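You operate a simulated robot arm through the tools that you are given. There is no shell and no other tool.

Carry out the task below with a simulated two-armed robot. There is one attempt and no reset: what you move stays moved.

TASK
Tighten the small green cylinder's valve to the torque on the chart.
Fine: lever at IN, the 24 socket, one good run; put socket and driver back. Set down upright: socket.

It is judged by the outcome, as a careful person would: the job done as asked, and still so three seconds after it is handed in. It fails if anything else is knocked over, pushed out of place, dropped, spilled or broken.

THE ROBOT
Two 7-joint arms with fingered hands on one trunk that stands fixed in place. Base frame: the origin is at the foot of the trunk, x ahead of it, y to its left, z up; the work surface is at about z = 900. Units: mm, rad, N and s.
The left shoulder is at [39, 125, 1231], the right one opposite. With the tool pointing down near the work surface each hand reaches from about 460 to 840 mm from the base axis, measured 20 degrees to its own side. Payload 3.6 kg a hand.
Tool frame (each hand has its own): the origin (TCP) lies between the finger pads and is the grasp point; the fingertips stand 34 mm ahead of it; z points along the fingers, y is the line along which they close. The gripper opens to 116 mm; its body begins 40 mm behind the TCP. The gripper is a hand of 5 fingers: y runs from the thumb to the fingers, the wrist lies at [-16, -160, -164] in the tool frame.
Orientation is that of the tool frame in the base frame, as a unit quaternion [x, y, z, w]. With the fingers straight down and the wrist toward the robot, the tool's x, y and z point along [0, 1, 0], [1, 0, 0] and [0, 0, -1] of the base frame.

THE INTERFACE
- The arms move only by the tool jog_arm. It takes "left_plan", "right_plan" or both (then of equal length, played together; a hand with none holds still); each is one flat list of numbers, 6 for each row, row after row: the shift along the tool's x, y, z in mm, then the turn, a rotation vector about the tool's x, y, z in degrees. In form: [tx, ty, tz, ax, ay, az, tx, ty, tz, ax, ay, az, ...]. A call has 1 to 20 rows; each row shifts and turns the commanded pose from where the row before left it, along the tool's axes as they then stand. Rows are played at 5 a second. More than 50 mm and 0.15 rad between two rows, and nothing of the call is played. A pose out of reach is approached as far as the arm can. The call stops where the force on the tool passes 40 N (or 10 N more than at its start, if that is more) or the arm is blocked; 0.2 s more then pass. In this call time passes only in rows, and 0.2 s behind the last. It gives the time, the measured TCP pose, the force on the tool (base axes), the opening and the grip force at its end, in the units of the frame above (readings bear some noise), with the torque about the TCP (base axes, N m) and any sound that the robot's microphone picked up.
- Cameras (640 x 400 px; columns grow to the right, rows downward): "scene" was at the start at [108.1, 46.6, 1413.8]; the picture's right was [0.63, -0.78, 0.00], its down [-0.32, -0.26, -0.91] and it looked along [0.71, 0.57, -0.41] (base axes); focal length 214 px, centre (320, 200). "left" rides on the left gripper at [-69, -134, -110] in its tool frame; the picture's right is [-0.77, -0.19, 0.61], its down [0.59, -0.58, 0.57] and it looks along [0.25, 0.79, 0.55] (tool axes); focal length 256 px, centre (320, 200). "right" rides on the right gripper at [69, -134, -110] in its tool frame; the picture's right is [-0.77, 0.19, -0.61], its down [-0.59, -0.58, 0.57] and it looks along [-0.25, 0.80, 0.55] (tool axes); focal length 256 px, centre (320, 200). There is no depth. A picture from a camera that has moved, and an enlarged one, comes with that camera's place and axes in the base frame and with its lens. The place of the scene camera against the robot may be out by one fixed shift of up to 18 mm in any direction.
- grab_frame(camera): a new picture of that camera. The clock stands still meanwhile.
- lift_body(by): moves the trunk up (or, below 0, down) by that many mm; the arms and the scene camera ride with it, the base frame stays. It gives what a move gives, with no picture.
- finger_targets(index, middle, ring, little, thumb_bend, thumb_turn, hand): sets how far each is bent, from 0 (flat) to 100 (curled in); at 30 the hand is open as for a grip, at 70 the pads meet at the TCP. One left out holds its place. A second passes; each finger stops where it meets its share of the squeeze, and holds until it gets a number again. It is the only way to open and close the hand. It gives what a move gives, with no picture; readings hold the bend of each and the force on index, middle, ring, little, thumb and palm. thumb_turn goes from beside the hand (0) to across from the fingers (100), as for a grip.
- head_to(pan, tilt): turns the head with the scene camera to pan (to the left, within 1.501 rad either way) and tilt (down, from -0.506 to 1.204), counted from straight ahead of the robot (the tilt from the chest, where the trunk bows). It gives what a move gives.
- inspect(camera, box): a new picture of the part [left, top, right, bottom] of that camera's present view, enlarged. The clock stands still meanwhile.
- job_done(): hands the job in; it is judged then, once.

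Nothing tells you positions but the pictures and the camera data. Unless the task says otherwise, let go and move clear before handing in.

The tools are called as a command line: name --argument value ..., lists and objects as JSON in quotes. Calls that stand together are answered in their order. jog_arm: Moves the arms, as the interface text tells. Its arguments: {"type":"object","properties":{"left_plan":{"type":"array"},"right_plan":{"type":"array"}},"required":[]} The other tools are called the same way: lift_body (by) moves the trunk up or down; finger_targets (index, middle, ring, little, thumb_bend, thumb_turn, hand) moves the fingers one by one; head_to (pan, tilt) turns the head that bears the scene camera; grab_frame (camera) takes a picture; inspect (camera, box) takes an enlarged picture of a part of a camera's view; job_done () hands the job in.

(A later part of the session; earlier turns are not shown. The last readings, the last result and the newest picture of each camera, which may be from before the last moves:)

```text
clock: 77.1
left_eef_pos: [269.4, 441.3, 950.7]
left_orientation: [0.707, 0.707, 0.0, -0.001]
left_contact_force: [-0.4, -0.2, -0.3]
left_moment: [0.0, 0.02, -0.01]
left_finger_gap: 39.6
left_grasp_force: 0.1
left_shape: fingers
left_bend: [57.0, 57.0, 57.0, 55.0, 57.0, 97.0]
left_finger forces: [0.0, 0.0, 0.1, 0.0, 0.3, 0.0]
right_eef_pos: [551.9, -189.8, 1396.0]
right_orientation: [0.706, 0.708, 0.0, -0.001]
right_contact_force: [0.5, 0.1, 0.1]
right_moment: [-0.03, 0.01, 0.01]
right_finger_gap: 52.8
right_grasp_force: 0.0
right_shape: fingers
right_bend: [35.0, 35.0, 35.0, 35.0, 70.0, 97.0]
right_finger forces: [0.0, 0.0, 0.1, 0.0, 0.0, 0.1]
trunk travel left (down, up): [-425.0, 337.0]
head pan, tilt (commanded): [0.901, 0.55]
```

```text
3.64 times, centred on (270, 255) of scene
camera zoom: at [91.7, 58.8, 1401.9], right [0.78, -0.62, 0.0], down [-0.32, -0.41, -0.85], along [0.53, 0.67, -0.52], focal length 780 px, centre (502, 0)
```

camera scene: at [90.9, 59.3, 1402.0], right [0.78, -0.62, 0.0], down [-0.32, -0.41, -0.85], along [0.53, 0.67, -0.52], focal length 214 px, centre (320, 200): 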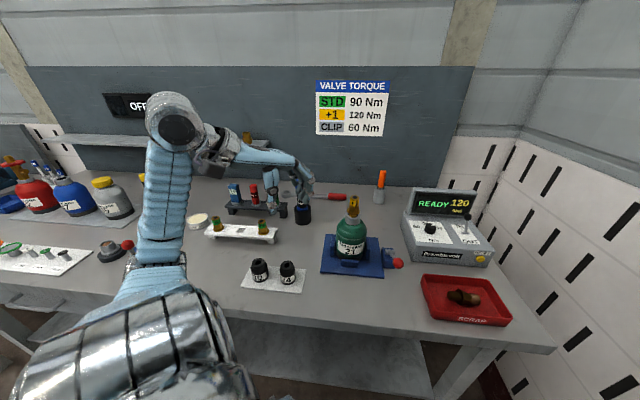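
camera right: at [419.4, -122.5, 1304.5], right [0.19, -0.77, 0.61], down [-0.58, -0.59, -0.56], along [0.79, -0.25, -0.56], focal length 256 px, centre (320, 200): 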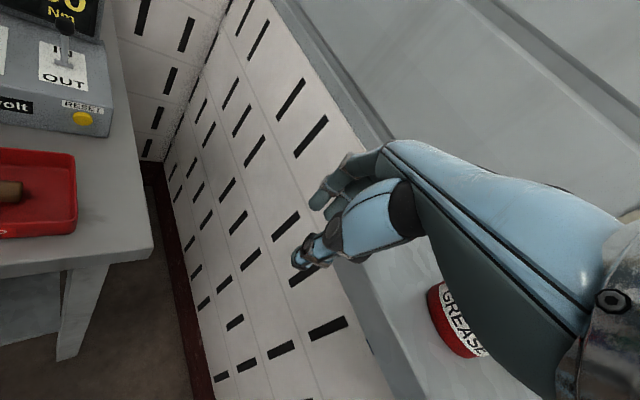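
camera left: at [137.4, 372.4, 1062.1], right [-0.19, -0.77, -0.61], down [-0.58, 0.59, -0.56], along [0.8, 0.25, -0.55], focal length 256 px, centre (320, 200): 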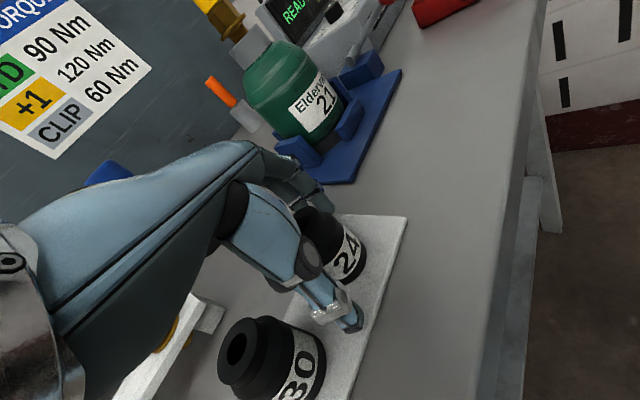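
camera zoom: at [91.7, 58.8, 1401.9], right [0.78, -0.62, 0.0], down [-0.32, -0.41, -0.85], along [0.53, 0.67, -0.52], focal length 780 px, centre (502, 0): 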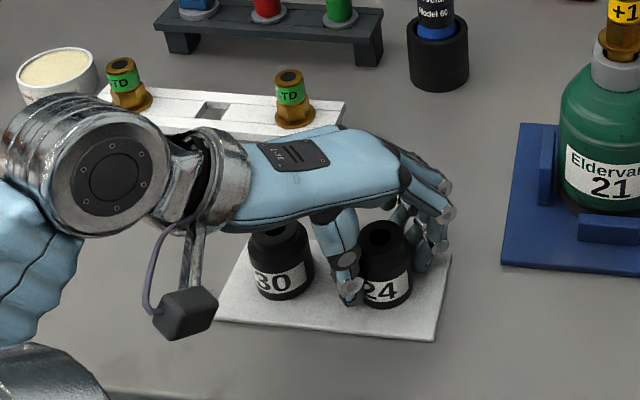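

finger_targets --hand "left" --index 66 --middle 66 --ring 66 --little 60 --thumb_bend 66

inspect --camera "left" --box '[220, 160, 420, 360]'

inspect --camera "scene" --box '[210, 200, 330, 310]'

```text
clock: 78.1
left_eef_pos: [271.6, 442.4, 951.6]
left_orientation: [0.706, 0.708, 0.0, 0.0]
left_contact_force: [-0.5, 0.2, -0.2]
left_moment: [0.03, 0.05, 0.0]
left_finger_gap: 32.6
left_grasp_force: 12.5
left_shape: fingers
left_bend: [60.0, 61.0, 66.0, 60.0, 61.0, 97.0]
left_finger forces: [7.9, 4.9, 0.0, 0.1, 13.3, 0.0]
right_eef_pos: [551.4, -190.9, 1396.1]
right_orientation: [0.707, 0.707, 0.0, 0.0]
right_contact_force: [-0.3, 0.9, 0.7]
right_moment: [0.03, 0.04, 0.0]
right_finger_gap: 53.2
right_grasp_force: 0.1
right_shape: fingers
right_bend: [35.0, 35.0, 35.0, 35.0, 70.0, 97.0]
right_finger forces: [0.0, 0.0, 0.1, 0.1, 0.1, 0.0]
trunk travel left (down, up): [-425.0, 337.0]
head pan, tilt (commanded): [0.901, 0.55]
```

```text
2.00 times, centred on (320, 260) of left
camera zoom: at [137.7, 372.4, 1062.4], right [-0.19, -0.77, -0.61], down [-0.58, 0.59, -0.57], along [0.8, 0.25, -0.55], focal length 512 px, centre (320, 80)
```

zoom: 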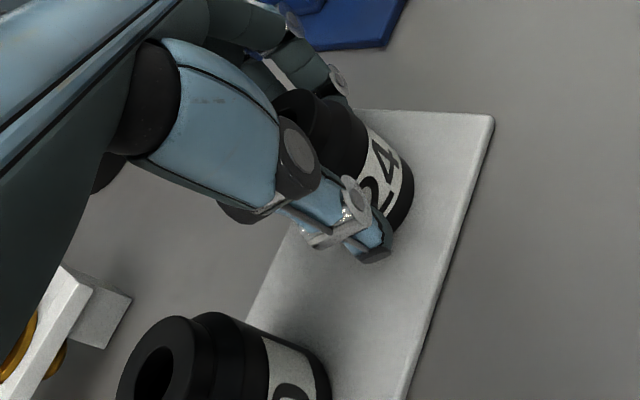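

```text
3.64 times, centred on (270, 255) of scene
camera zoom: at [91.8, 58.9, 1401.9], right [0.78, -0.62, 0.0], down [-0.32, -0.41, -0.85], along [0.53, 0.67, -0.52], focal length 780 px, centre (502, 0)
```

zoom: 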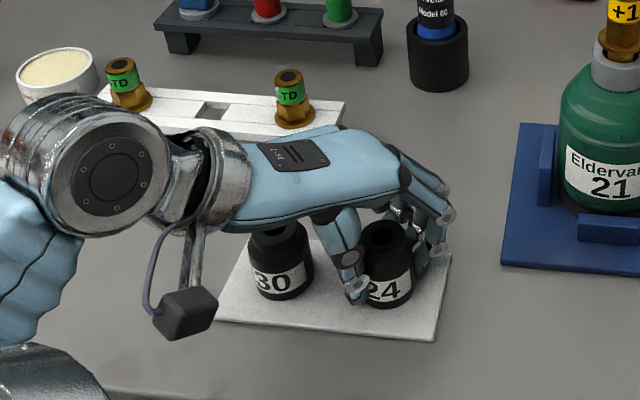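

Firm hold: thumb 13 N against index and middle. I'll lift a little and check that the socket stays upright.

jog_arm --left_plan '[0, 0, -10, 0, 0, 0, 0, 0, -20, 0, 0, 0, 0, 0, -20, 0, 0, 0]'

inspect --camera "scene" --box '[210, 190, 330, 300]'

inspect --camera "left" --box '[220, 160, 420, 360]'

```text
clock: 78.9
left_eef_pos: [271.0, 441.8, 999.6]
left_orientation: [0.707, 0.707, 0.0, 0.0]
left_contact_force: [-0.4, -0.4, -2.0]
left_moment: [0.04, 0.01, -0.01]
left_finger_gap: 32.6
left_grasp_force: 13.0
left_shape: fingers
left_bend: [60.0, 61.0, 66.0, 60.0, 61.0, 97.0]
left_finger forces: [8.1, 4.9, 0.0, 0.0, 13.1, 0.0]
right_eef_pos: [551.5, -189.7, 1396.9]
right_orientation: [0.707, 0.707, -0.001, 0.0]
right_contact_force: [-1.0, 0.3, -0.6]
right_moment: [-0.01, 0.02, 0.01]
right_finger_gap: 53.2
right_grasp_force: 0.0
right_shape: fingers
right_bend: [35.0, 35.0, 35.0, 35.0, 70.0, 97.0]
right_finger forces: [0.0, 0.1, 0.0, 0.0, 0.0, 0.1]
trunk travel left (down, up): [-425.0, 337.0]
head pan, tilt (commanded): [0.901, 0.55]
```

```text
3.64 times, centred on (270, 245) of scene
camera zoom: at [91.7, 58.9, 1401.9], right [0.78, -0.62, 0.0], down [-0.32, -0.41, -0.85], along [0.53, 0.67, -0.52], focal length 780 px, centre (502, 36)
```

zoom: 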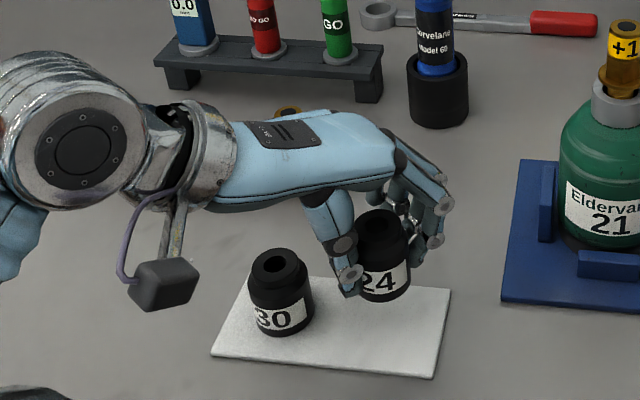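

```text
2.00 times, centred on (320, 260) of left
camera zoom: at [137.5, 372.0, 1111.0], right [-0.19, -0.77, -0.61], down [-0.58, 0.59, -0.57], along [0.8, 0.25, -0.55], focal length 512 px, centre (320, 80)
```

zoom: 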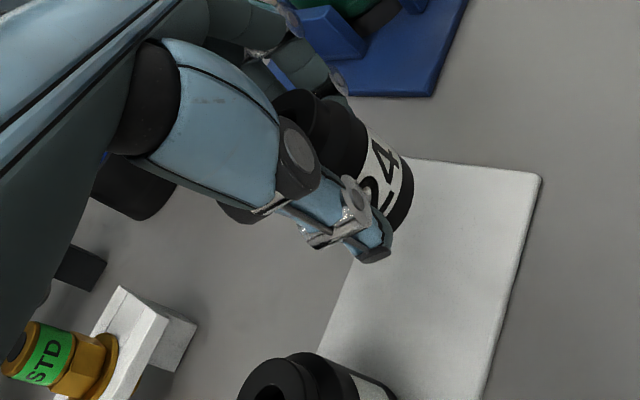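

The socket is held upright. I'll raise it to travel height, then measure the valve position again from several left-camera viewpoints.

inspect --camera "left" --box '[200, 0, 290, 90]'

jog_arm --left_plan '[0, 0, -45, 0, 0, 0, 0, 0, -45, 0, 0, 0, 0, 0, -45, 0, 0, 0, 0, 0, -45, 0, 0, 0, 0, 0, -15, 0, 0, 0]'

grab_frame --camera "left"

inspect --camera "scene" --box '[230, 120, 330, 220]'

```text
4.44 times, centred on (245, 45) of left
camera zoom: at [137.5, 372.0, 1111.0], right [-0.19, -0.77, -0.61], down [-0.58, 0.59, -0.57], along [0.8, 0.25, -0.55], focal length 1138 px, centre (653, 889)
```

zoom: 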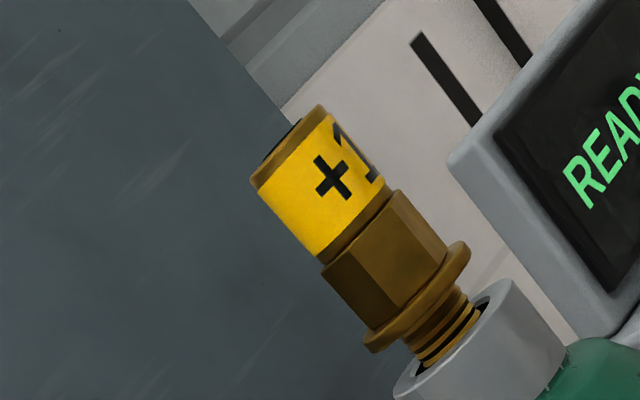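

```text
clock: 80.1
left_eef_pos: [270.3, 443.7, 1196.5]
left_orientation: [0.706, 0.708, 0.0, 0.0]
left_contact_force: [0.5, 0.1, -1.3]
left_moment: [0.0, 0.04, 0.01]
left_finger_gap: 32.3
left_grasp_force: 12.7
left_shape: fingers
left_bend: [60.0, 62.0, 66.0, 60.0, 61.0, 97.0]
left_finger forces: [8.3, 5.1, 0.0, 0.1, 13.1, 0.1]
right_eef_pos: [550.3, -190.2, 1395.9]
right_orientation: [0.707, 0.707, -0.001, 0.0]
right_contact_force: [-0.1, 0.1, 0.9]
right_moment: [0.01, -0.01, 0.03]
right_finger_gap: 53.1
right_grasp_force: 0.0
right_shape: fingers
right_bend: [35.0, 35.0, 35.0, 35.0, 70.0, 97.0]
right_finger forces: [0.0, 0.0, 0.0, 0.1, 0.1, 0.1]
trunk travel left (down, up): [-425.0, 337.0]
head pan, tilt (commanded): [0.901, 0.55]
```

```text
taken
camera left: at [138.4, 373.5, 1307.6], right [-0.19, -0.77, -0.61], down [-0.58, 0.59, -0.57], along [0.79, 0.25, -0.55], focal length 256 px, centre (320, 200)
```

left: 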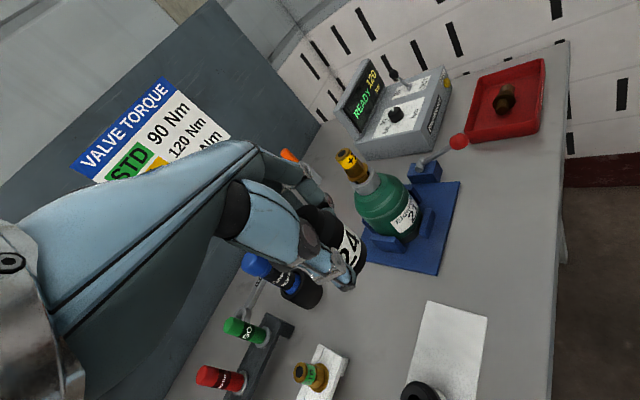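

```text
4.00 times, centred on (280, 170) of scene
camera zoom: at [91.8, 59.0, 1401.9], right [0.78, -0.62, 0.0], down [-0.32, -0.41, -0.85], along [0.53, 0.67, -0.52], focal length 858 px, centre (480, 320)
```

zoom: 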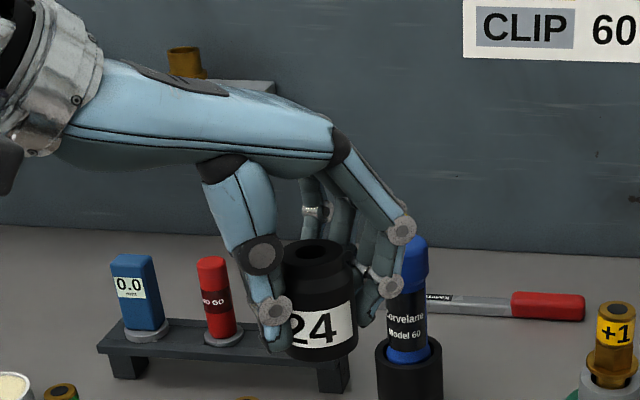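

inspect --camera "left" --box '[325, 140, 385, 200]'

inspect --camera "left" --box '[270, 170, 390, 310]'

```text
6.67 times, centred on (355, 170) of left
camera zoom: at [138.4, 373.5, 1307.6], right [-0.19, -0.77, -0.61], down [-0.58, 0.59, -0.57], along [0.79, 0.25, -0.55], focal length 1707 px, centre (87, 400)
```

zoom: 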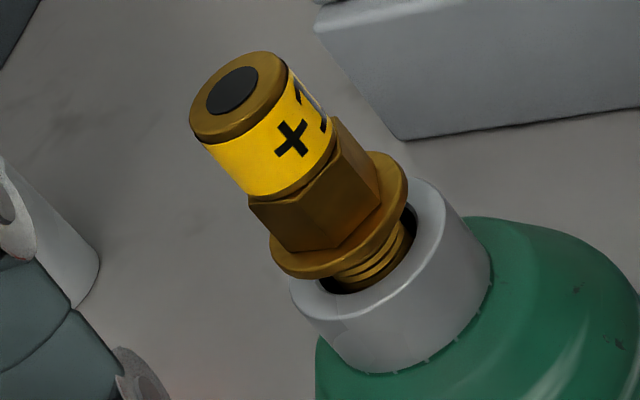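

```text
2.86 times, centred on (330, 240) of left
camera zoom: at [138.4, 373.5, 1307.6], right [-0.19, -0.77, -0.61], down [-0.58, 0.59, -0.57], along [0.79, 0.25, -0.55], focal length 731 px, centre (291, 86)
```

zoom: 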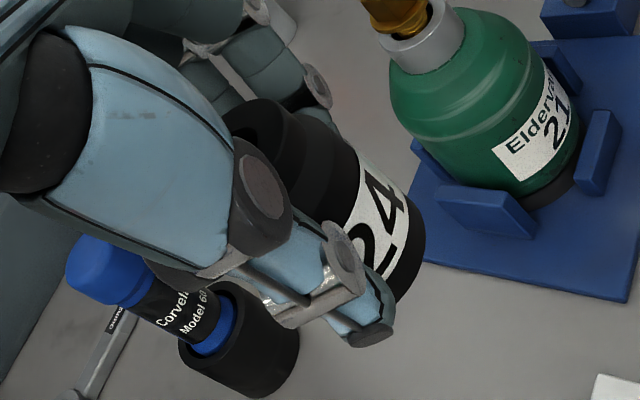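

The valve axis is confirmed at (475.6, 402.6) with its top at z≈1114.5. I'll carry the socket to directly above it.

jog_arm --left_plan '[-7.5, 41.2, 0, 0, 0, 0, -7.5, 41.2, 0, 0, 0, 0, -7.5, 41.2, 0, 0, 0, 0, -7.5, 41.2, 0, 0, 0, 0, -7.5, 41.1, 0, 0, 0, 0]'

grab_frame --camera "left"

inspect --camera "scene" --box '[300, 130, 400, 230]'

```text
clock: 81.3
left_eef_pos: [479.1, 407.7, 1195.7]
left_orientation: [0.707, 0.707, 0.001, -0.001]
left_contact_force: [0.9, 0.1, -1.7]
left_moment: [-0.02, 0.01, 0.01]
left_finger_gap: 32.3
left_grasp_force: 12.6
left_shape: fingers
left_bend: [60.0, 62.0, 66.0, 60.0, 61.0, 97.0]
left_finger forces: [8.2, 5.2, 0.0, 0.1, 12.9, 0.0]
right_eef_pos: [553.4, -192.1, 1395.8]
right_orientation: [0.707, 0.708, 0.0, -0.001]
right_contact_force: [0.0, -0.5, 0.4]
right_moment: [0.0, 0.03, -0.01]
right_finger_gap: 53.1
right_grasp_force: 0.0
right_shape: fingers
right_bend: [35.0, 35.0, 35.0, 35.0, 70.0, 97.0]
right_finger forces: [0.0, 0.1, 0.0, 0.1, 0.0, 0.0]
trunk travel left (down, up): [-425.0, 337.0]
head pan, tilt (commanded): [0.901, 0.55]
```

```text
taken
camera left: at [345.5, 337.6, 1307.6], right [-0.19, -0.77, -0.61], down [-0.58, 0.59, -0.56], along [0.79, 0.25, -0.55], focal length 256 px, centre (320, 200)
```

left: 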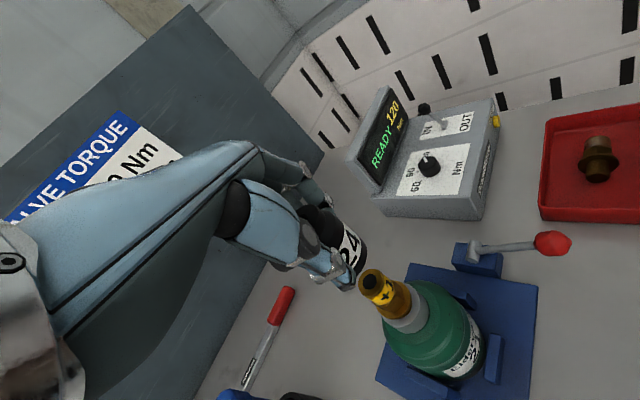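

```text
4.00 times, centred on (350, 180) of scene
camera zoom: at [93.2, 58.1, 1401.8], right [0.78, -0.62, 0.0], down [-0.33, -0.41, -0.85], along [0.53, 0.67, -0.52], focal length 858 px, centre (200, 280)
```

zoom: 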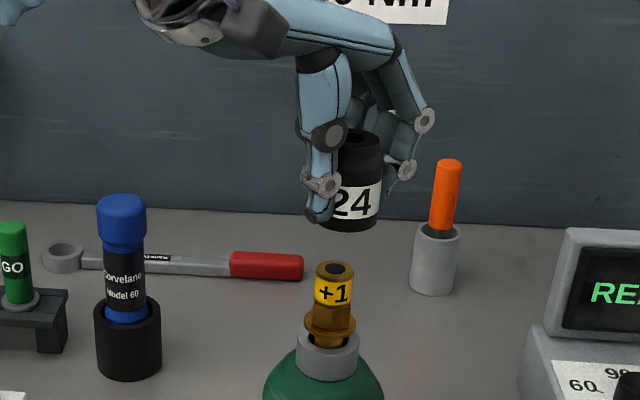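

inspect --camera "left" --box '[290, 190, 430, 330]'

inspect --camera "scene" --box '[320, 150, 365, 215]'

```text
2.86 times, centred on (360, 260) of left
camera zoom: at [345.5, 337.6, 1307.6], right [-0.19, -0.77, -0.61], down [-0.58, 0.59, -0.56], along [0.79, 0.25, -0.55], focal length 731 px, centre (206, 29)
```

zoom: 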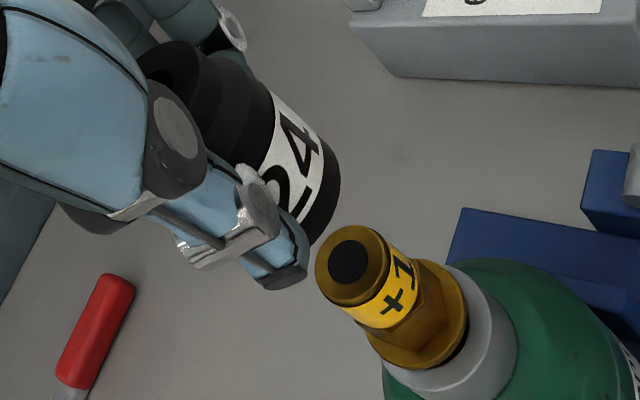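

```text
6.15 times, centred on (342, 182) of scene
camera zoom: at [93.2, 58.1, 1401.8], right [0.78, -0.62, 0.0], down [-0.33, -0.41, -0.85], along [0.53, 0.67, -0.52], focal length 1320 px, centre (182, 308)
```

zoom: 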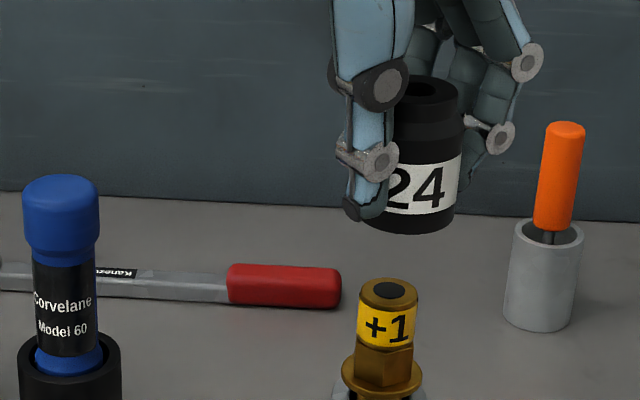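

jog_arm --left_plan '[0, 0, 0, 0, 0, 0, 0, 0, 0, 0, 0, 0]'

inspect --camera "left" --box '[290, 190, 430, 330]'

```text
clock: 81.9
left_eef_pos: [476.1, 408.6, 1196.6]
left_orientation: [0.707, 0.708, 0.001, 0.0]
left_contact_force: [-0.8, -0.2, -0.8]
left_moment: [-0.04, -0.01, 0.0]
left_finger_gap: 32.5
left_grasp_force: 13.2
left_shape: fingers
left_bend: [60.0, 62.0, 66.0, 60.0, 61.0, 97.0]
left_finger forces: [8.1, 5.2, 0.0, 0.0, 12.7, 0.0]
right_eef_pos: [552.1, -189.5, 1395.4]
right_orientation: [0.707, 0.707, 0.0, 0.0]
right_contact_force: [-0.4, 0.2, 0.4]
right_moment: [0.01, -0.04, 0.02]
right_finger_gap: 52.8
right_grasp_force: 0.2
right_shape: fingers
right_bend: [35.0, 35.0, 35.0, 35.0, 70.0, 97.0]
right_finger forces: [0.1, 0.0, 0.0, 0.1, 0.1, 0.0]
trunk travel left (down, up): [-425.0, 337.0]
head pan, tilt (commanded): [0.901, 0.55]
```

```text
2.86 times, centred on (360, 260) of left
camera zoom: at [343.4, 338.6, 1307.7], right [-0.18, -0.77, -0.61], down [-0.58, 0.59, -0.57], along [0.8, 0.25, -0.55], focal length 731 px, centre (206, 29)
```

zoom: 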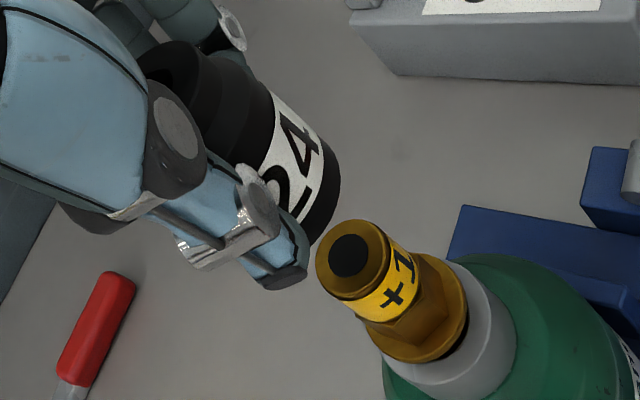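

The arm has settled; comparing views, the socket needs to move about (−2.5, −3.6) mm to sit over the valve. I'll make that trim and lower to just above the valve top.

jog_arm --left_plan '[-3.6, -2.3, 0, 0, 0, 0, 0, 0, 14, 0, 0, 0, 0, 0, 14, 0, 0, 0, 0, 0, 0, 0, 0, 0, 0, 0, 0, 0, 0, 0]'

inspect --camera "left" --box '[290, 180, 410, 300]'

inspect --camera "scene" --box '[320, 150, 365, 215]'

```text
clock: 83.1
left_eef_pos: [474.4, 402.7, 1167.1]
left_orientation: [0.706, 0.708, 0.0, 0.0]
left_contact_force: [0.0, -0.7, -2.2]
left_moment: [0.02, 0.02, 0.01]
left_finger_gap: 32.3
left_grasp_force: 13.3
left_shape: fingers
left_bend: [60.0, 62.0, 66.0, 60.0, 61.0, 97.0]
left_finger forces: [8.1, 5.2, 0.0, 0.1, 12.8, 0.0]
right_eef_pos: [552.7, -188.5, 1395.6]
right_orientation: [0.707, 0.707, 0.0, 0.0]
right_contact_force: [-0.5, 0.4, -0.1]
right_moment: [0.01, -0.01, 0.0]
right_finger_gap: 53.2
right_grasp_force: 0.1
right_shape: fingers
right_bend: [35.0, 35.0, 35.0, 35.0, 70.0, 97.0]
right_finger forces: [0.0, 0.0, 0.0, 0.0, 0.1, 0.0]
trunk travel left (down, up): [-425.0, 337.0]
head pan, tilt (commanded): [0.901, 0.55]
```

```text
3.33 times, centred on (350, 240) of left
camera zoom: at [341.6, 333.0, 1279.5], right [-0.19, -0.77, -0.61], down [-0.58, 0.59, -0.57], along [0.8, 0.25, -0.55], focal length 853 px, centre (220, 67)
```

zoom: 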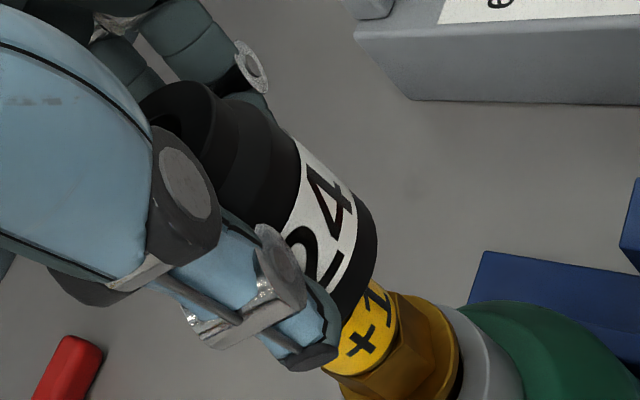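

```text
6.15 times, centred on (342, 182) of scene
camera zoom: at [92.0, 59.0, 1401.9], right [0.78, -0.62, 0.0], down [-0.33, -0.41, -0.85], along [0.53, 0.67, -0.52], focal length 1320 px, centre (182, 308)
```

zoom: 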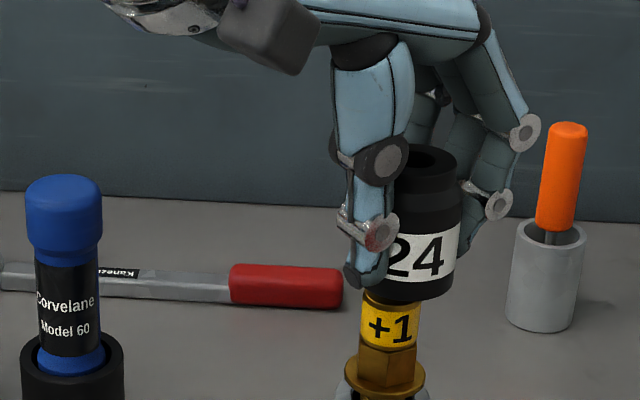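

The socket bottom is just over the valve top, with about 2 mm left to correct in y. I'll trim and start lowering gently.

jog_arm --left_plan '[2.3, 0, 0, 0, 0, 0, 0, 0, 5, 0, 0, 0, 0, 0, 5, 0, 0, 0, 0, 0, 0, 0, 0, 0]'

inspect --camera "left" --box '[290, 180, 410, 300]'

inspect --camera "scene" --box '[320, 150, 365, 215]'

```text
clock: 84.1
left_eef_pos: [475.1, 403.3, 1157.8]
left_orientation: [0.706, 0.709, 0.002, 0.0]
left_contact_force: [0.5, -0.4, 1.6]
left_moment: [0.02, -0.02, 0.01]
left_finger_gap: 32.2
left_grasp_force: 13.5
left_shape: fingers
left_bend: [61.0, 62.0, 66.0, 60.0, 61.0, 97.0]
left_finger forces: [8.2, 6.1, 0.0, 0.0, 13.5, 0.1]
right_eef_pos: [551.6, -190.3, 1395.4]
right_orientation: [0.707, 0.707, -0.001, 0.0]
right_contact_force: [-1.7, 0.7, 0.1]
right_moment: [-0.02, -0.03, -0.01]
right_finger_gap: 53.1
right_grasp_force: 0.1
right_shape: fingers
right_bend: [35.0, 35.0, 35.0, 35.0, 70.0, 97.0]
right_finger forces: [0.0, 0.0, 0.1, 0.0, 0.1, 0.0]
trunk travel left (down, up): [-425.0, 337.0]
head pan, tilt (commanded): [0.901, 0.55]
```

```text
3.33 times, centred on (350, 240) of left
camera zoom: at [341.7, 334.1, 1270.0], right [-0.18, -0.77, -0.61], down [-0.58, 0.59, -0.57], along [0.8, 0.25, -0.55], focal length 853 px, centre (220, 67)
```

zoom: 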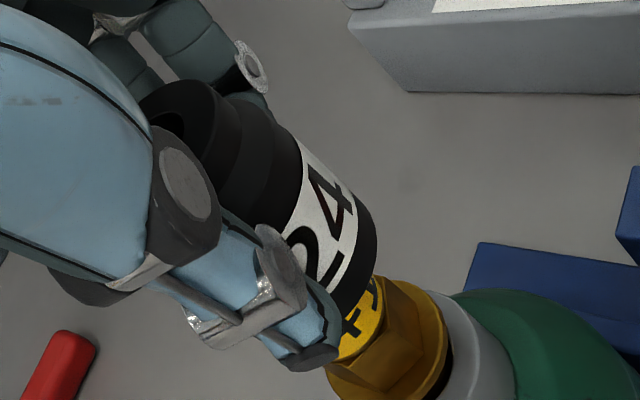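

```text
6.15 times, centred on (342, 182) of scene
camera zoom: at [91.7, 58.8, 1401.9], right [0.78, -0.62, 0.0], down [-0.32, -0.41, -0.85], along [0.53, 0.67, -0.52], focal length 1320 px, centre (182, 308)
```

zoom: 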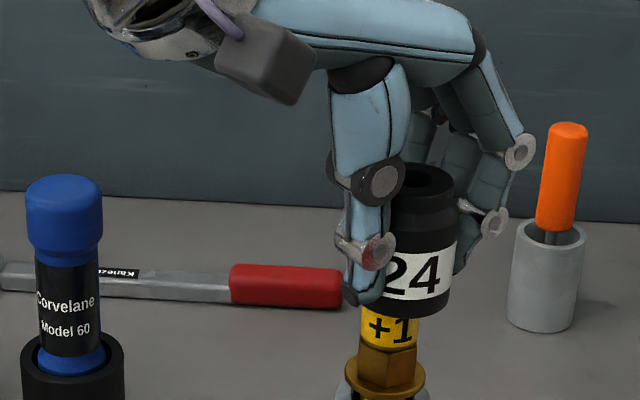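

jog_arm --left_plan '[0, 0, 4, 0, 0, 0, 0, 0, 0, 0, 0, 0]'

inspect --camera "scene" --box '[325, 165, 360, 215]'

inspect --camera "left" --box '[320, 230, 380, 290]'

```text
clock: 84.7
left_eef_pos: [474.4, 402.5, 1155.7]
left_orientation: [0.706, 0.708, 0.002, 0.0]
left_contact_force: [0.6, -1.4, 9.3]
left_moment: [0.05, -0.07, 0.0]
left_finger_gap: 32.3
left_grasp_force: 15.6
left_shape: fingers
left_bend: [61.0, 62.0, 66.0, 60.0, 61.0, 96.0]
left_finger forces: [8.7, 9.9, 0.1, 0.1, 13.7, 0.0]
right_eef_pos: [550.7, -190.7, 1395.8]
right_orientation: [0.707, 0.707, 0.0, -0.001]
right_contact_force: [0.3, 0.2, -0.2]
right_moment: [0.04, 0.01, 0.0]
right_finger_gap: 53.2
right_grasp_force: 0.1
right_shape: fingers
right_bend: [35.0, 35.0, 35.0, 35.0, 70.0, 97.0]
right_finger forces: [0.1, 0.1, 0.1, 0.0, 0.1, 0.0]
trunk travel left (down, up): [-425.0, 337.0]
head pan, tilt (commanded): [0.901, 0.55]
```

```text
8.00 times, centred on (342, 190) of scene
camera zoom: at [91.1, 57.9, 1402.1], right [0.78, -0.62, 0.0], down [-0.32, -0.41, -0.85], along [0.53, 0.67, -0.52], focal length 1716 px, centre (140, 280)
```

zoom: 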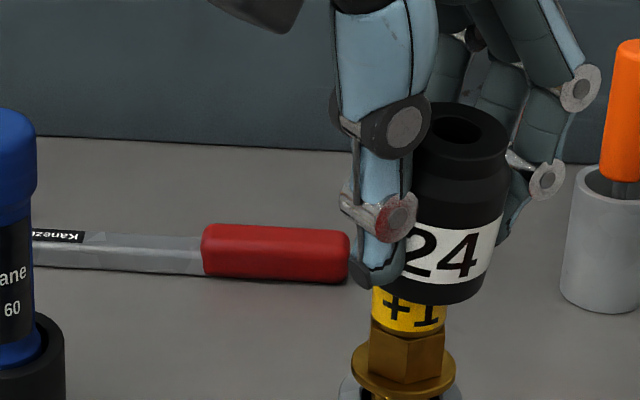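

```text
6.67 times, centred on (350, 260) of left
camera zoom: at [341.7, 333.4, 1266.4], right [-0.18, -0.77, -0.61], down [-0.58, 0.59, -0.57], along [0.8, 0.25, -0.55], focal length 1707 px, centre (120, -200)
```

zoom: 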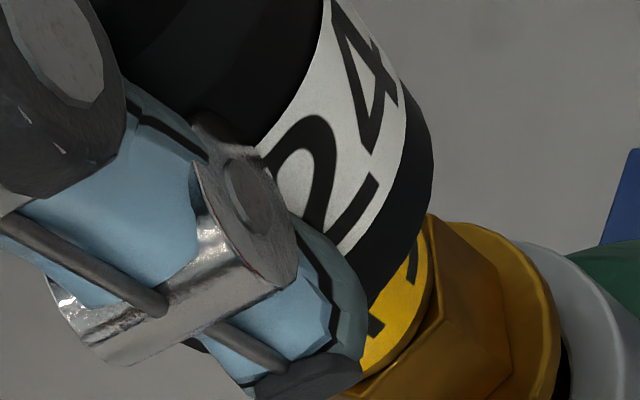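

The socket bottom has passed over the valve's round top and is now resting at the hexagon (about 11 N). I'll turn it slowly clockwise, the tightening direction, to find the flats.

jog_arm --left_plan '[0, 0, 0, 0, 0, 4, 0, 0, 0, 0, 0, 4, 0, 0, 0, 0, 0, 0]'

jog_arm --left_plan '[0, 0, 0, 0, 0, 4, 0, 0, 0, 0, 0, 4, 0, 0, 0, 0, 0, 0]'

inspect --camera "scene" --box '[325, 165, 360, 215]'

```text
clock: 85.5
left_eef_pos: [474.0, 404.5, 1154.2]
left_orientation: [0.755, 0.656, 0.001, -0.001]
left_contact_force: [0.8, 0.3, 5.4]
left_moment: [0.07, 0.0, 0.01]
left_finger_gap: 32.5
left_grasp_force: 16.7
left_shape: fingers
left_bend: [61.0, 62.0, 66.0, 60.0, 61.0, 96.0]
left_finger forces: [9.6, 9.8, 0.0, 0.0, 13.0, 0.1]
right_eef_pos: [551.2, -190.8, 1396.2]
right_orientation: [0.707, 0.707, 0.0, -0.001]
right_contact_force: [0.5, 0.5, 0.0]
right_moment: [0.01, 0.0, 0.01]
right_finger_gap: 53.3
right_grasp_force: 0.1
right_shape: fingers
right_bend: [35.0, 35.0, 35.0, 35.0, 70.0, 97.0]
right_finger forces: [0.1, 0.0, 0.0, 0.0, 0.1, 0.1]
trunk travel left (down, up): [-425.0, 337.0]
head pan, tilt (commanded): [0.901, 0.55]
```

```text
clock: 86.3
left_eef_pos: [474.1, 403.3, 1154.9]
left_orientation: [0.799, 0.602, 0.001, 0.0]
left_contact_force: [1.9, 0.9, 5.7]
left_moment: [0.21, -0.04, 0.05]
left_finger_gap: 32.4
left_grasp_force: 16.6
left_shape: fingers
left_bend: [61.0, 62.0, 66.0, 60.0, 61.0, 96.0]
left_finger forces: [9.6, 11.3, 0.0, 0.0, 13.0, 0.0]
right_eef_pos: [552.3, -189.5, 1396.5]
right_orientation: [0.707, 0.707, 0.0, -0.001]
right_contact_force: [0.2, 0.0, -0.5]
right_moment: [0.02, 0.0, 0.01]
right_finger_gap: 53.3
right_grasp_force: 0.0
right_shape: fingers
right_bend: [35.0, 35.0, 35.0, 35.0, 70.0, 97.0]
right_finger forces: [0.0, 0.1, 0.1, 0.0, 0.1, 0.1]
trunk travel left (down, up): [-425.0, 337.0]
head pan, tilt (commanded): [0.901, 0.55]
```

```text
8.00 times, centred on (342, 190) of scene
camera zoom: at [91.7, 58.6, 1401.9], right [0.78, -0.62, 0.0], down [-0.32, -0.41, -0.85], along [0.53, 0.67, -0.52], focal length 1716 px, centre (140, 280)
```

zoom: 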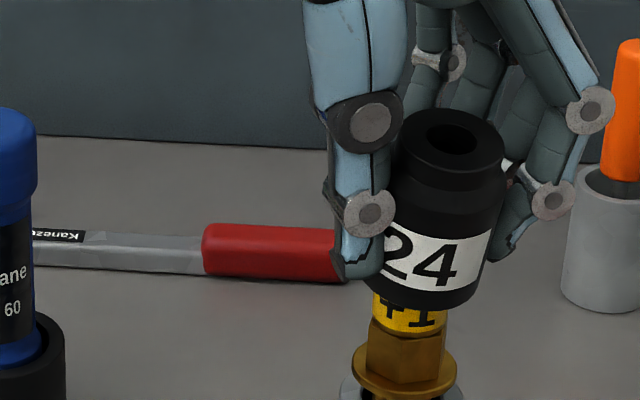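

The socket seems tilted a few degrees in the grip. I'll look closely from both cameras before pushing further.

inspect --camera "left" --box '[290, 180, 410, 300]'

inspect --camera "scene" --box '[300, 140, 380, 240]'

```text
3.33 times, centred on (350, 240) of left
camera zoom: at [327.6, 373.4, 1265.5], right [-0.39, -0.69, -0.61], down [-0.39, 0.73, -0.56], along [0.83, 0.02, -0.55], focal length 853 px, centre (220, 67)
```

zoom: 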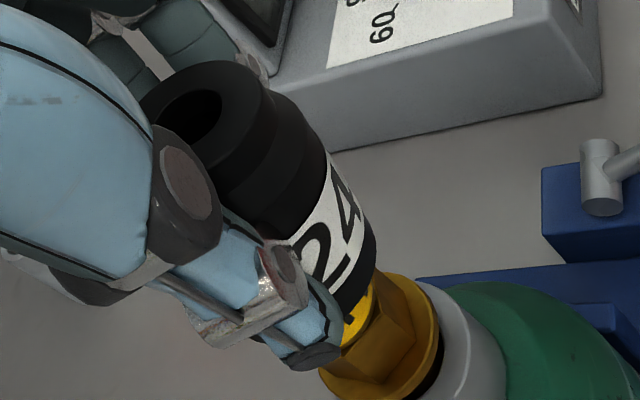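

```text
4.00 times, centred on (340, 190) of scene
camera zoom: at [91.7, 58.6, 1401.9], right [0.78, -0.62, 0.0], down [-0.32, -0.41, -0.85], along [0.53, 0.67, -0.52], focal length 858 px, centre (240, 240)
```

zoom: 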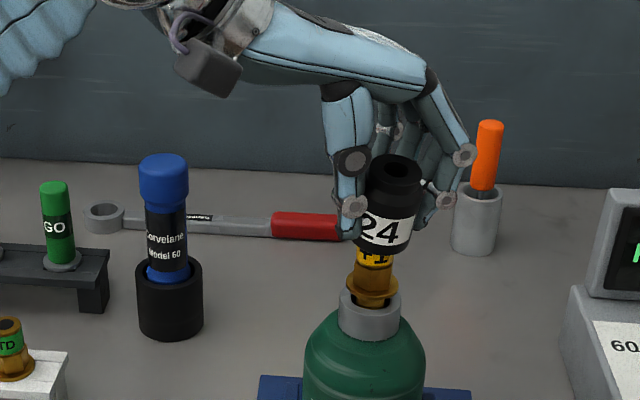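

The grip is down near the socket's base, so it has pivoted about 10–15° toward −y. I'll rotate the hand about the pinch point to bring the socket upright over the valve.

jog_arm --left_plan '[2.2, 0, -1, 0, -3.75, 0, 2.2, 0, -1, 0, -3.75, 0, 2.2, 0, 0, 0, -3.75, 0, 0, 0, 0, 0, 0, 0]'

inspect --camera "left" --box '[290, 180, 410, 300]'

inspect --camera "scene" --box '[300, 140, 380, 240]'

```text
clock: 87.3
left_eef_pos: [476.6, 411.4, 1156.5]
left_orientation: [0.794, 0.599, -0.079, 0.059]
left_contact_force: [3.7, 3.0, 6.4]
left_moment: [0.21, -0.15, 0.0]
left_finger_gap: 32.3
left_grasp_force: 17.4
left_shape: fingers
left_bend: [61.0, 62.0, 66.0, 60.0, 61.0, 97.0]
left_finger forces: [9.2, 13.0, 0.0, 0.1, 13.0, 0.1]
right_eef_pos: [552.7, -189.8, 1395.4]
right_orientation: [0.707, 0.707, -0.001, -0.001]
right_contact_force: [0.0, 0.7, 0.1]
right_moment: [-0.02, 0.01, 0.01]
right_finger_gap: 53.0
right_grasp_force: 0.0
right_shape: fingers
right_bend: [35.0, 35.0, 35.0, 35.0, 70.0, 97.0]
right_finger forces: [0.0, 0.0, 0.1, 0.0, 0.0, 0.1]
trunk travel left (down, up): [-425.0, 337.0]
head pan, tilt (commanded): [0.901, 0.55]
```

```text
3.33 times, centred on (350, 240) of left
camera zoom: at [335.7, 402.0, 1278.1], right [-0.42, -0.79, -0.45], down [-0.43, 0.61, -0.67], along [0.8, -0.09, -0.59], focal length 853 px, centre (220, 67)
```

zoom: 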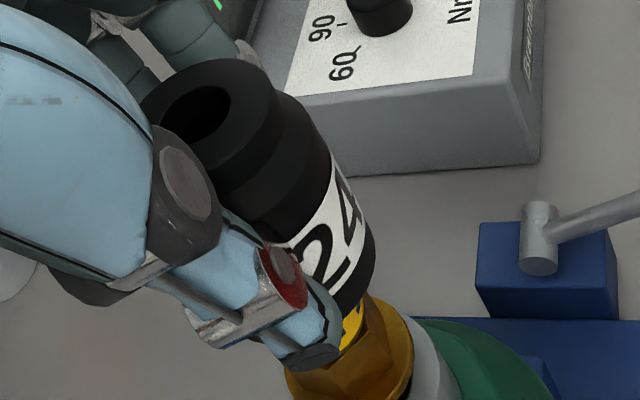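

```text
4.00 times, centred on (340, 190) of scene
camera zoom: at [91.8, 59.0, 1401.9], right [0.78, -0.62, 0.0], down [-0.32, -0.41, -0.85], along [0.53, 0.67, -0.52], focal length 858 px, centre (240, 240)
```

zoom: 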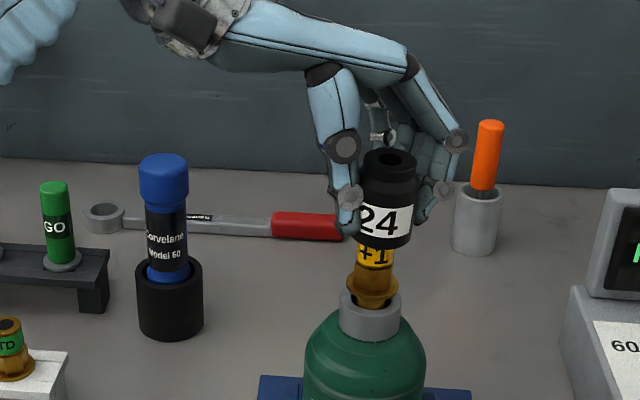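

jog_arm --left_plan '[2.2, 0, -1, 0, -3.5, 0, 2.2, 0, 0, 0, -3.5, 0, 0, 0, 0, 0, 0, 0]'

inspect --camera "left" --box '[290, 180, 410, 300]'

inspect --camera "scene" --box '[310, 155, 370, 230]'

```text
clock: 88.1
left_eef_pos: [478.2, 414.3, 1155.8]
left_orientation: [0.788, 0.595, -0.126, 0.096]
left_contact_force: [0.8, 2.2, 6.1]
left_moment: [0.15, -0.08, -0.03]
left_finger_gap: 32.4
left_grasp_force: 16.3
left_shape: fingers
left_bend: [61.0, 62.0, 66.0, 60.0, 61.0, 97.0]
left_finger forces: [8.8, 10.4, 0.0, 0.0, 13.3, 0.0]
right_eef_pos: [553.2, -189.8, 1395.9]
right_orientation: [0.707, 0.708, -0.001, -0.001]
right_contact_force: [-0.7, -0.5, -0.1]
right_moment: [-0.01, -0.02, -0.02]
right_finger_gap: 53.0
right_grasp_force: 0.0
right_shape: fingers
right_bend: [35.0, 35.0, 35.0, 35.0, 70.0, 97.0]
right_finger forces: [0.0, 0.0, 0.1, 0.0, 0.1, 0.0]
trunk travel left (down, up): [-425.0, 337.0]
head pan, tilt (commanded): [0.901, 0.55]
```

```text
3.33 times, centred on (350, 240) of left
camera zoom: at [341.5, 420.8, 1283.2], right [-0.43, -0.84, -0.34], down [-0.45, 0.53, -0.72], along [0.78, -0.16, -0.6], focal length 853 px, centre (220, 67)
```

zoom: 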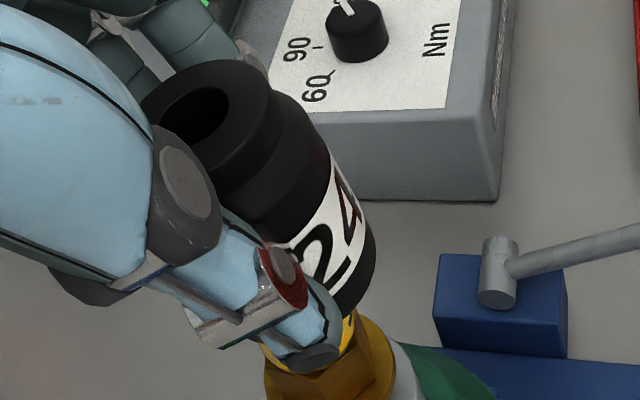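

```text
5.33 times, centred on (340, 192) of scene
camera zoom: at [91.5, 59.0, 1401.9], right [0.78, -0.62, 0.0], down [-0.32, -0.41, -0.85], along [0.53, 0.67, -0.52], focal length 1144 px, centre (213, 240)
```

zoom: 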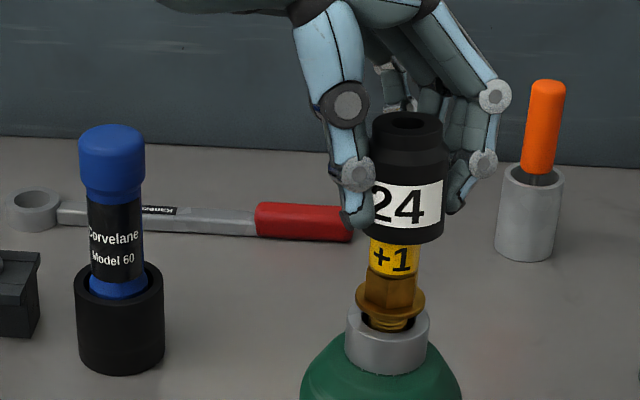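

The socket is upright now but has slid about 5 mm to the right of the valve and sits on its rim. I'll lift slightly, shift back over the axis, and check.

jog_arm --left_plan '[-2.5, 0, -7.6, 0, 0, 0, 1.7, -4.4, -0.6, 0, 0, 0, 0, 0, 0, 0, 0, 0]'

inspect --camera "scene" --box '[310, 155, 370, 230]'

inspect --camera "left" --box '[290, 180, 410, 300]'

```text
clock: 88.9
left_eef_pos: [475.3, 418.8, 1163.3]
left_orientation: [0.788, 0.595, -0.126, 0.096]
left_contact_force: [0.0, -0.2, -1.1]
left_moment: [0.01, 0.01, -0.01]
left_finger_gap: 32.3
left_grasp_force: 14.0
left_shape: fingers
left_bend: [61.0, 62.0, 66.0, 60.0, 61.0, 97.0]
left_finger forces: [8.8, 6.5, 0.0, 0.0, 12.6, 0.1]
right_eef_pos: [551.7, -189.8, 1395.6]
right_orientation: [0.707, 0.707, 0.0, -0.001]
right_contact_force: [-0.2, 0.7, -0.5]
right_moment: [-0.02, 0.02, -0.02]
right_finger_gap: 53.2
right_grasp_force: 0.0
right_shape: fingers
right_bend: [35.0, 35.0, 35.0, 35.0, 70.0, 97.0]
right_finger forces: [0.0, 0.1, 0.0, 0.1, 0.0, 0.0]
trunk travel left (down, up): [-425.0, 337.0]
head pan, tilt (commanded): [0.901, 0.55]
```

```text
5.33 times, centred on (340, 192) of scene
camera zoom: at [92.1, 58.9, 1401.8], right [0.78, -0.62, 0.0], down [-0.33, -0.41, -0.85], along [0.53, 0.67, -0.52], focal length 1144 px, centre (213, 240)
```

zoom: 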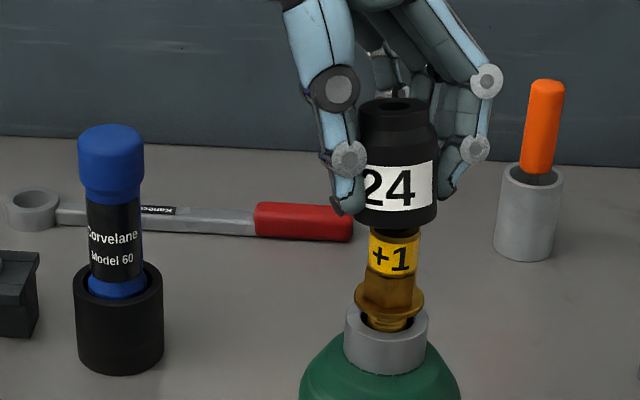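

```text
3.33 times, centred on (350, 240) of left
camera zoom: at [338.9, 424.0, 1290.9], right [-0.43, -0.83, -0.34], down [-0.45, 0.53, -0.72], along [0.78, -0.16, -0.6], focal length 853 px, centre (220, 67)
```

zoom: 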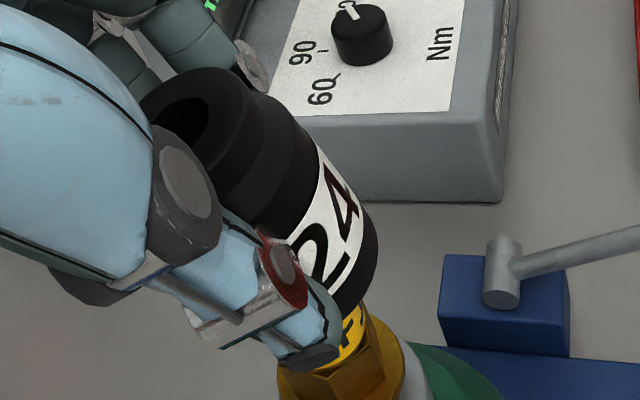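

It's free and nearly centred, but now leaning about 6° the other way. I'll rotate back that much about the pinch point and re-check.

jog_arm --left_plan '[-1.8, 0, 0, 0, 3, 0, -1.8, 0, 0, 0, 3, 0, 0, 0, 0, 0, 0, 0]'

inspect --camera "scene" --box '[310, 155, 370, 230]'

inspect --camera "left" --box '[290, 180, 410, 300]'

```text
clock: 89.7
left_eef_pos: [473.9, 415.0, 1164.2]
left_orientation: [0.794, 0.599, -0.085, 0.064]
left_contact_force: [-0.1, -0.5, -2.4]
left_moment: [0.01, -0.04, 0.01]
left_finger_gap: 32.4
left_grasp_force: 13.7
left_shape: fingers
left_bend: [61.0, 62.0, 66.0, 60.0, 61.0, 97.0]
left_finger forces: [8.8, 6.5, 0.1, 0.0, 12.6, 0.0]
right_eef_pos: [552.2, -189.7, 1396.6]
right_orientation: [0.707, 0.707, -0.001, -0.001]
right_contact_force: [0.3, 0.1, -1.0]
right_moment: [-0.03, -0.02, 0.01]
right_finger_gap: 53.3
right_grasp_force: 0.2
right_shape: fingers
right_bend: [35.0, 35.0, 35.0, 35.0, 70.0, 97.0]
right_finger forces: [0.1, 0.0, 0.0, 0.0, 0.0, 0.0]
trunk travel left (down, up): [-425.0, 337.0]
head pan, tilt (commanded): [0.901, 0.55]
```

```text
5.33 times, centred on (340, 192) of scene
camera zoom: at [92.0, 59.1, 1401.9], right [0.78, -0.62, 0.0], down [-0.33, -0.41, -0.85], along [0.53, 0.67, -0.52], focal length 1144 px, centre (213, 240)
```

zoom: 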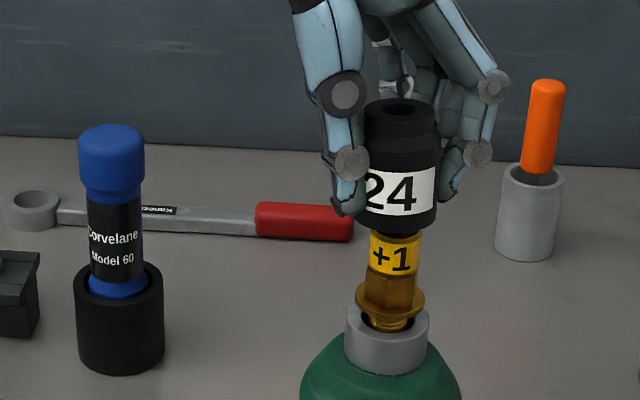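

```text
3.33 times, centred on (350, 240) of left
camera zoom: at [333.8, 408.1, 1288.3], right [-0.42, -0.8, -0.44], down [-0.43, 0.6, -0.68], along [0.8, -0.1, -0.59], focal length 853 px, centre (220, 67)
```

zoom: 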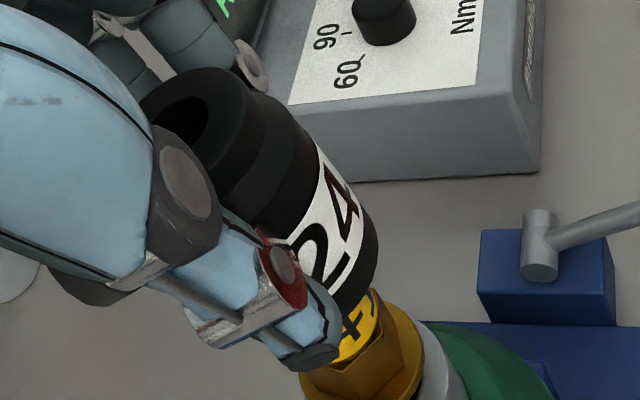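

Close to upright and centred now. Lowering in small steps.

jog_arm --left_plan '[0.5, 0, 4.9, 0, 0, 0, 1.06, 0, 4.9, 0, 0, 0, 0, 0, 0, 0, 0, 0]'

inspect --camera "scene" --box '[310, 155, 370, 230]'

inspect --camera "left" --box '[290, 180, 410, 300]'

```text
clock: 90.5
left_eef_pos: [472.7, 412.7, 1154.9]
left_orientation: [0.794, 0.599, -0.083, 0.065]
left_contact_force: [0.3, -0.6, 8.0]
left_moment: [0.03, -0.11, 0.03]
left_finger_gap: 32.1
left_grasp_force: 16.3
left_shape: fingers
left_bend: [61.0, 62.0, 66.0, 60.0, 61.0, 96.0]
left_finger forces: [8.8, 10.5, 0.0, 0.0, 13.5, 0.0]
right_eef_pos: [551.3, -190.0, 1395.6]
right_orientation: [0.707, 0.707, 0.0, 0.0]
right_contact_force: [-0.9, 0.0, -0.4]
right_moment: [-0.01, 0.01, 0.04]
right_finger_gap: 53.1
right_grasp_force: 0.0
right_shape: fingers
right_bend: [35.0, 35.0, 35.0, 35.0, 70.0, 97.0]
right_finger forces: [0.0, 0.0, 0.0, 0.1, 0.0, 0.1]
trunk travel left (down, up): [-425.0, 337.0]
head pan, tilt (commanded): [0.901, 0.55]
```

```text
5.33 times, centred on (340, 192) of scene
camera zoom: at [91.2, 58.3, 1402.1], right [0.78, -0.62, 0.0], down [-0.32, -0.41, -0.85], along [0.53, 0.67, -0.52], focal length 1144 px, centre (213, 240)
```

zoom: 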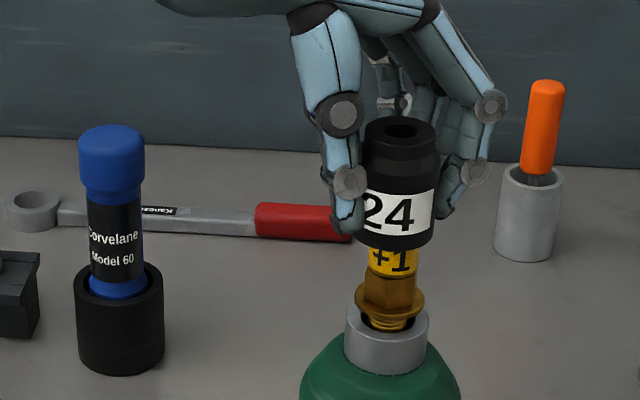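

```text
3.33 times, centred on (350, 240) of left
camera zoom: at [332.4, 407.2, 1278.5], right [-0.42, -0.8, -0.44], down [-0.43, 0.6, -0.68], along [0.8, -0.1, -0.59], focal length 853 px, centre (220, 67)
```

zoom: 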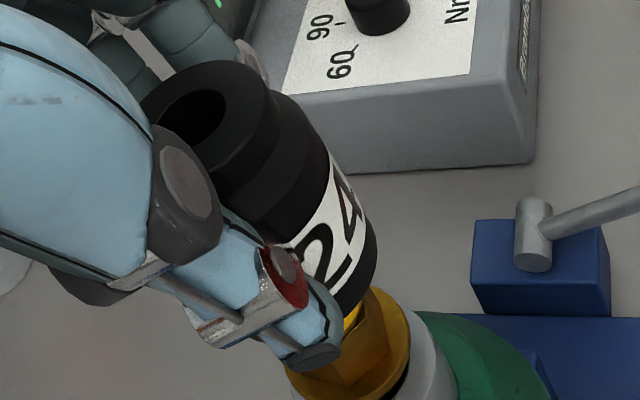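

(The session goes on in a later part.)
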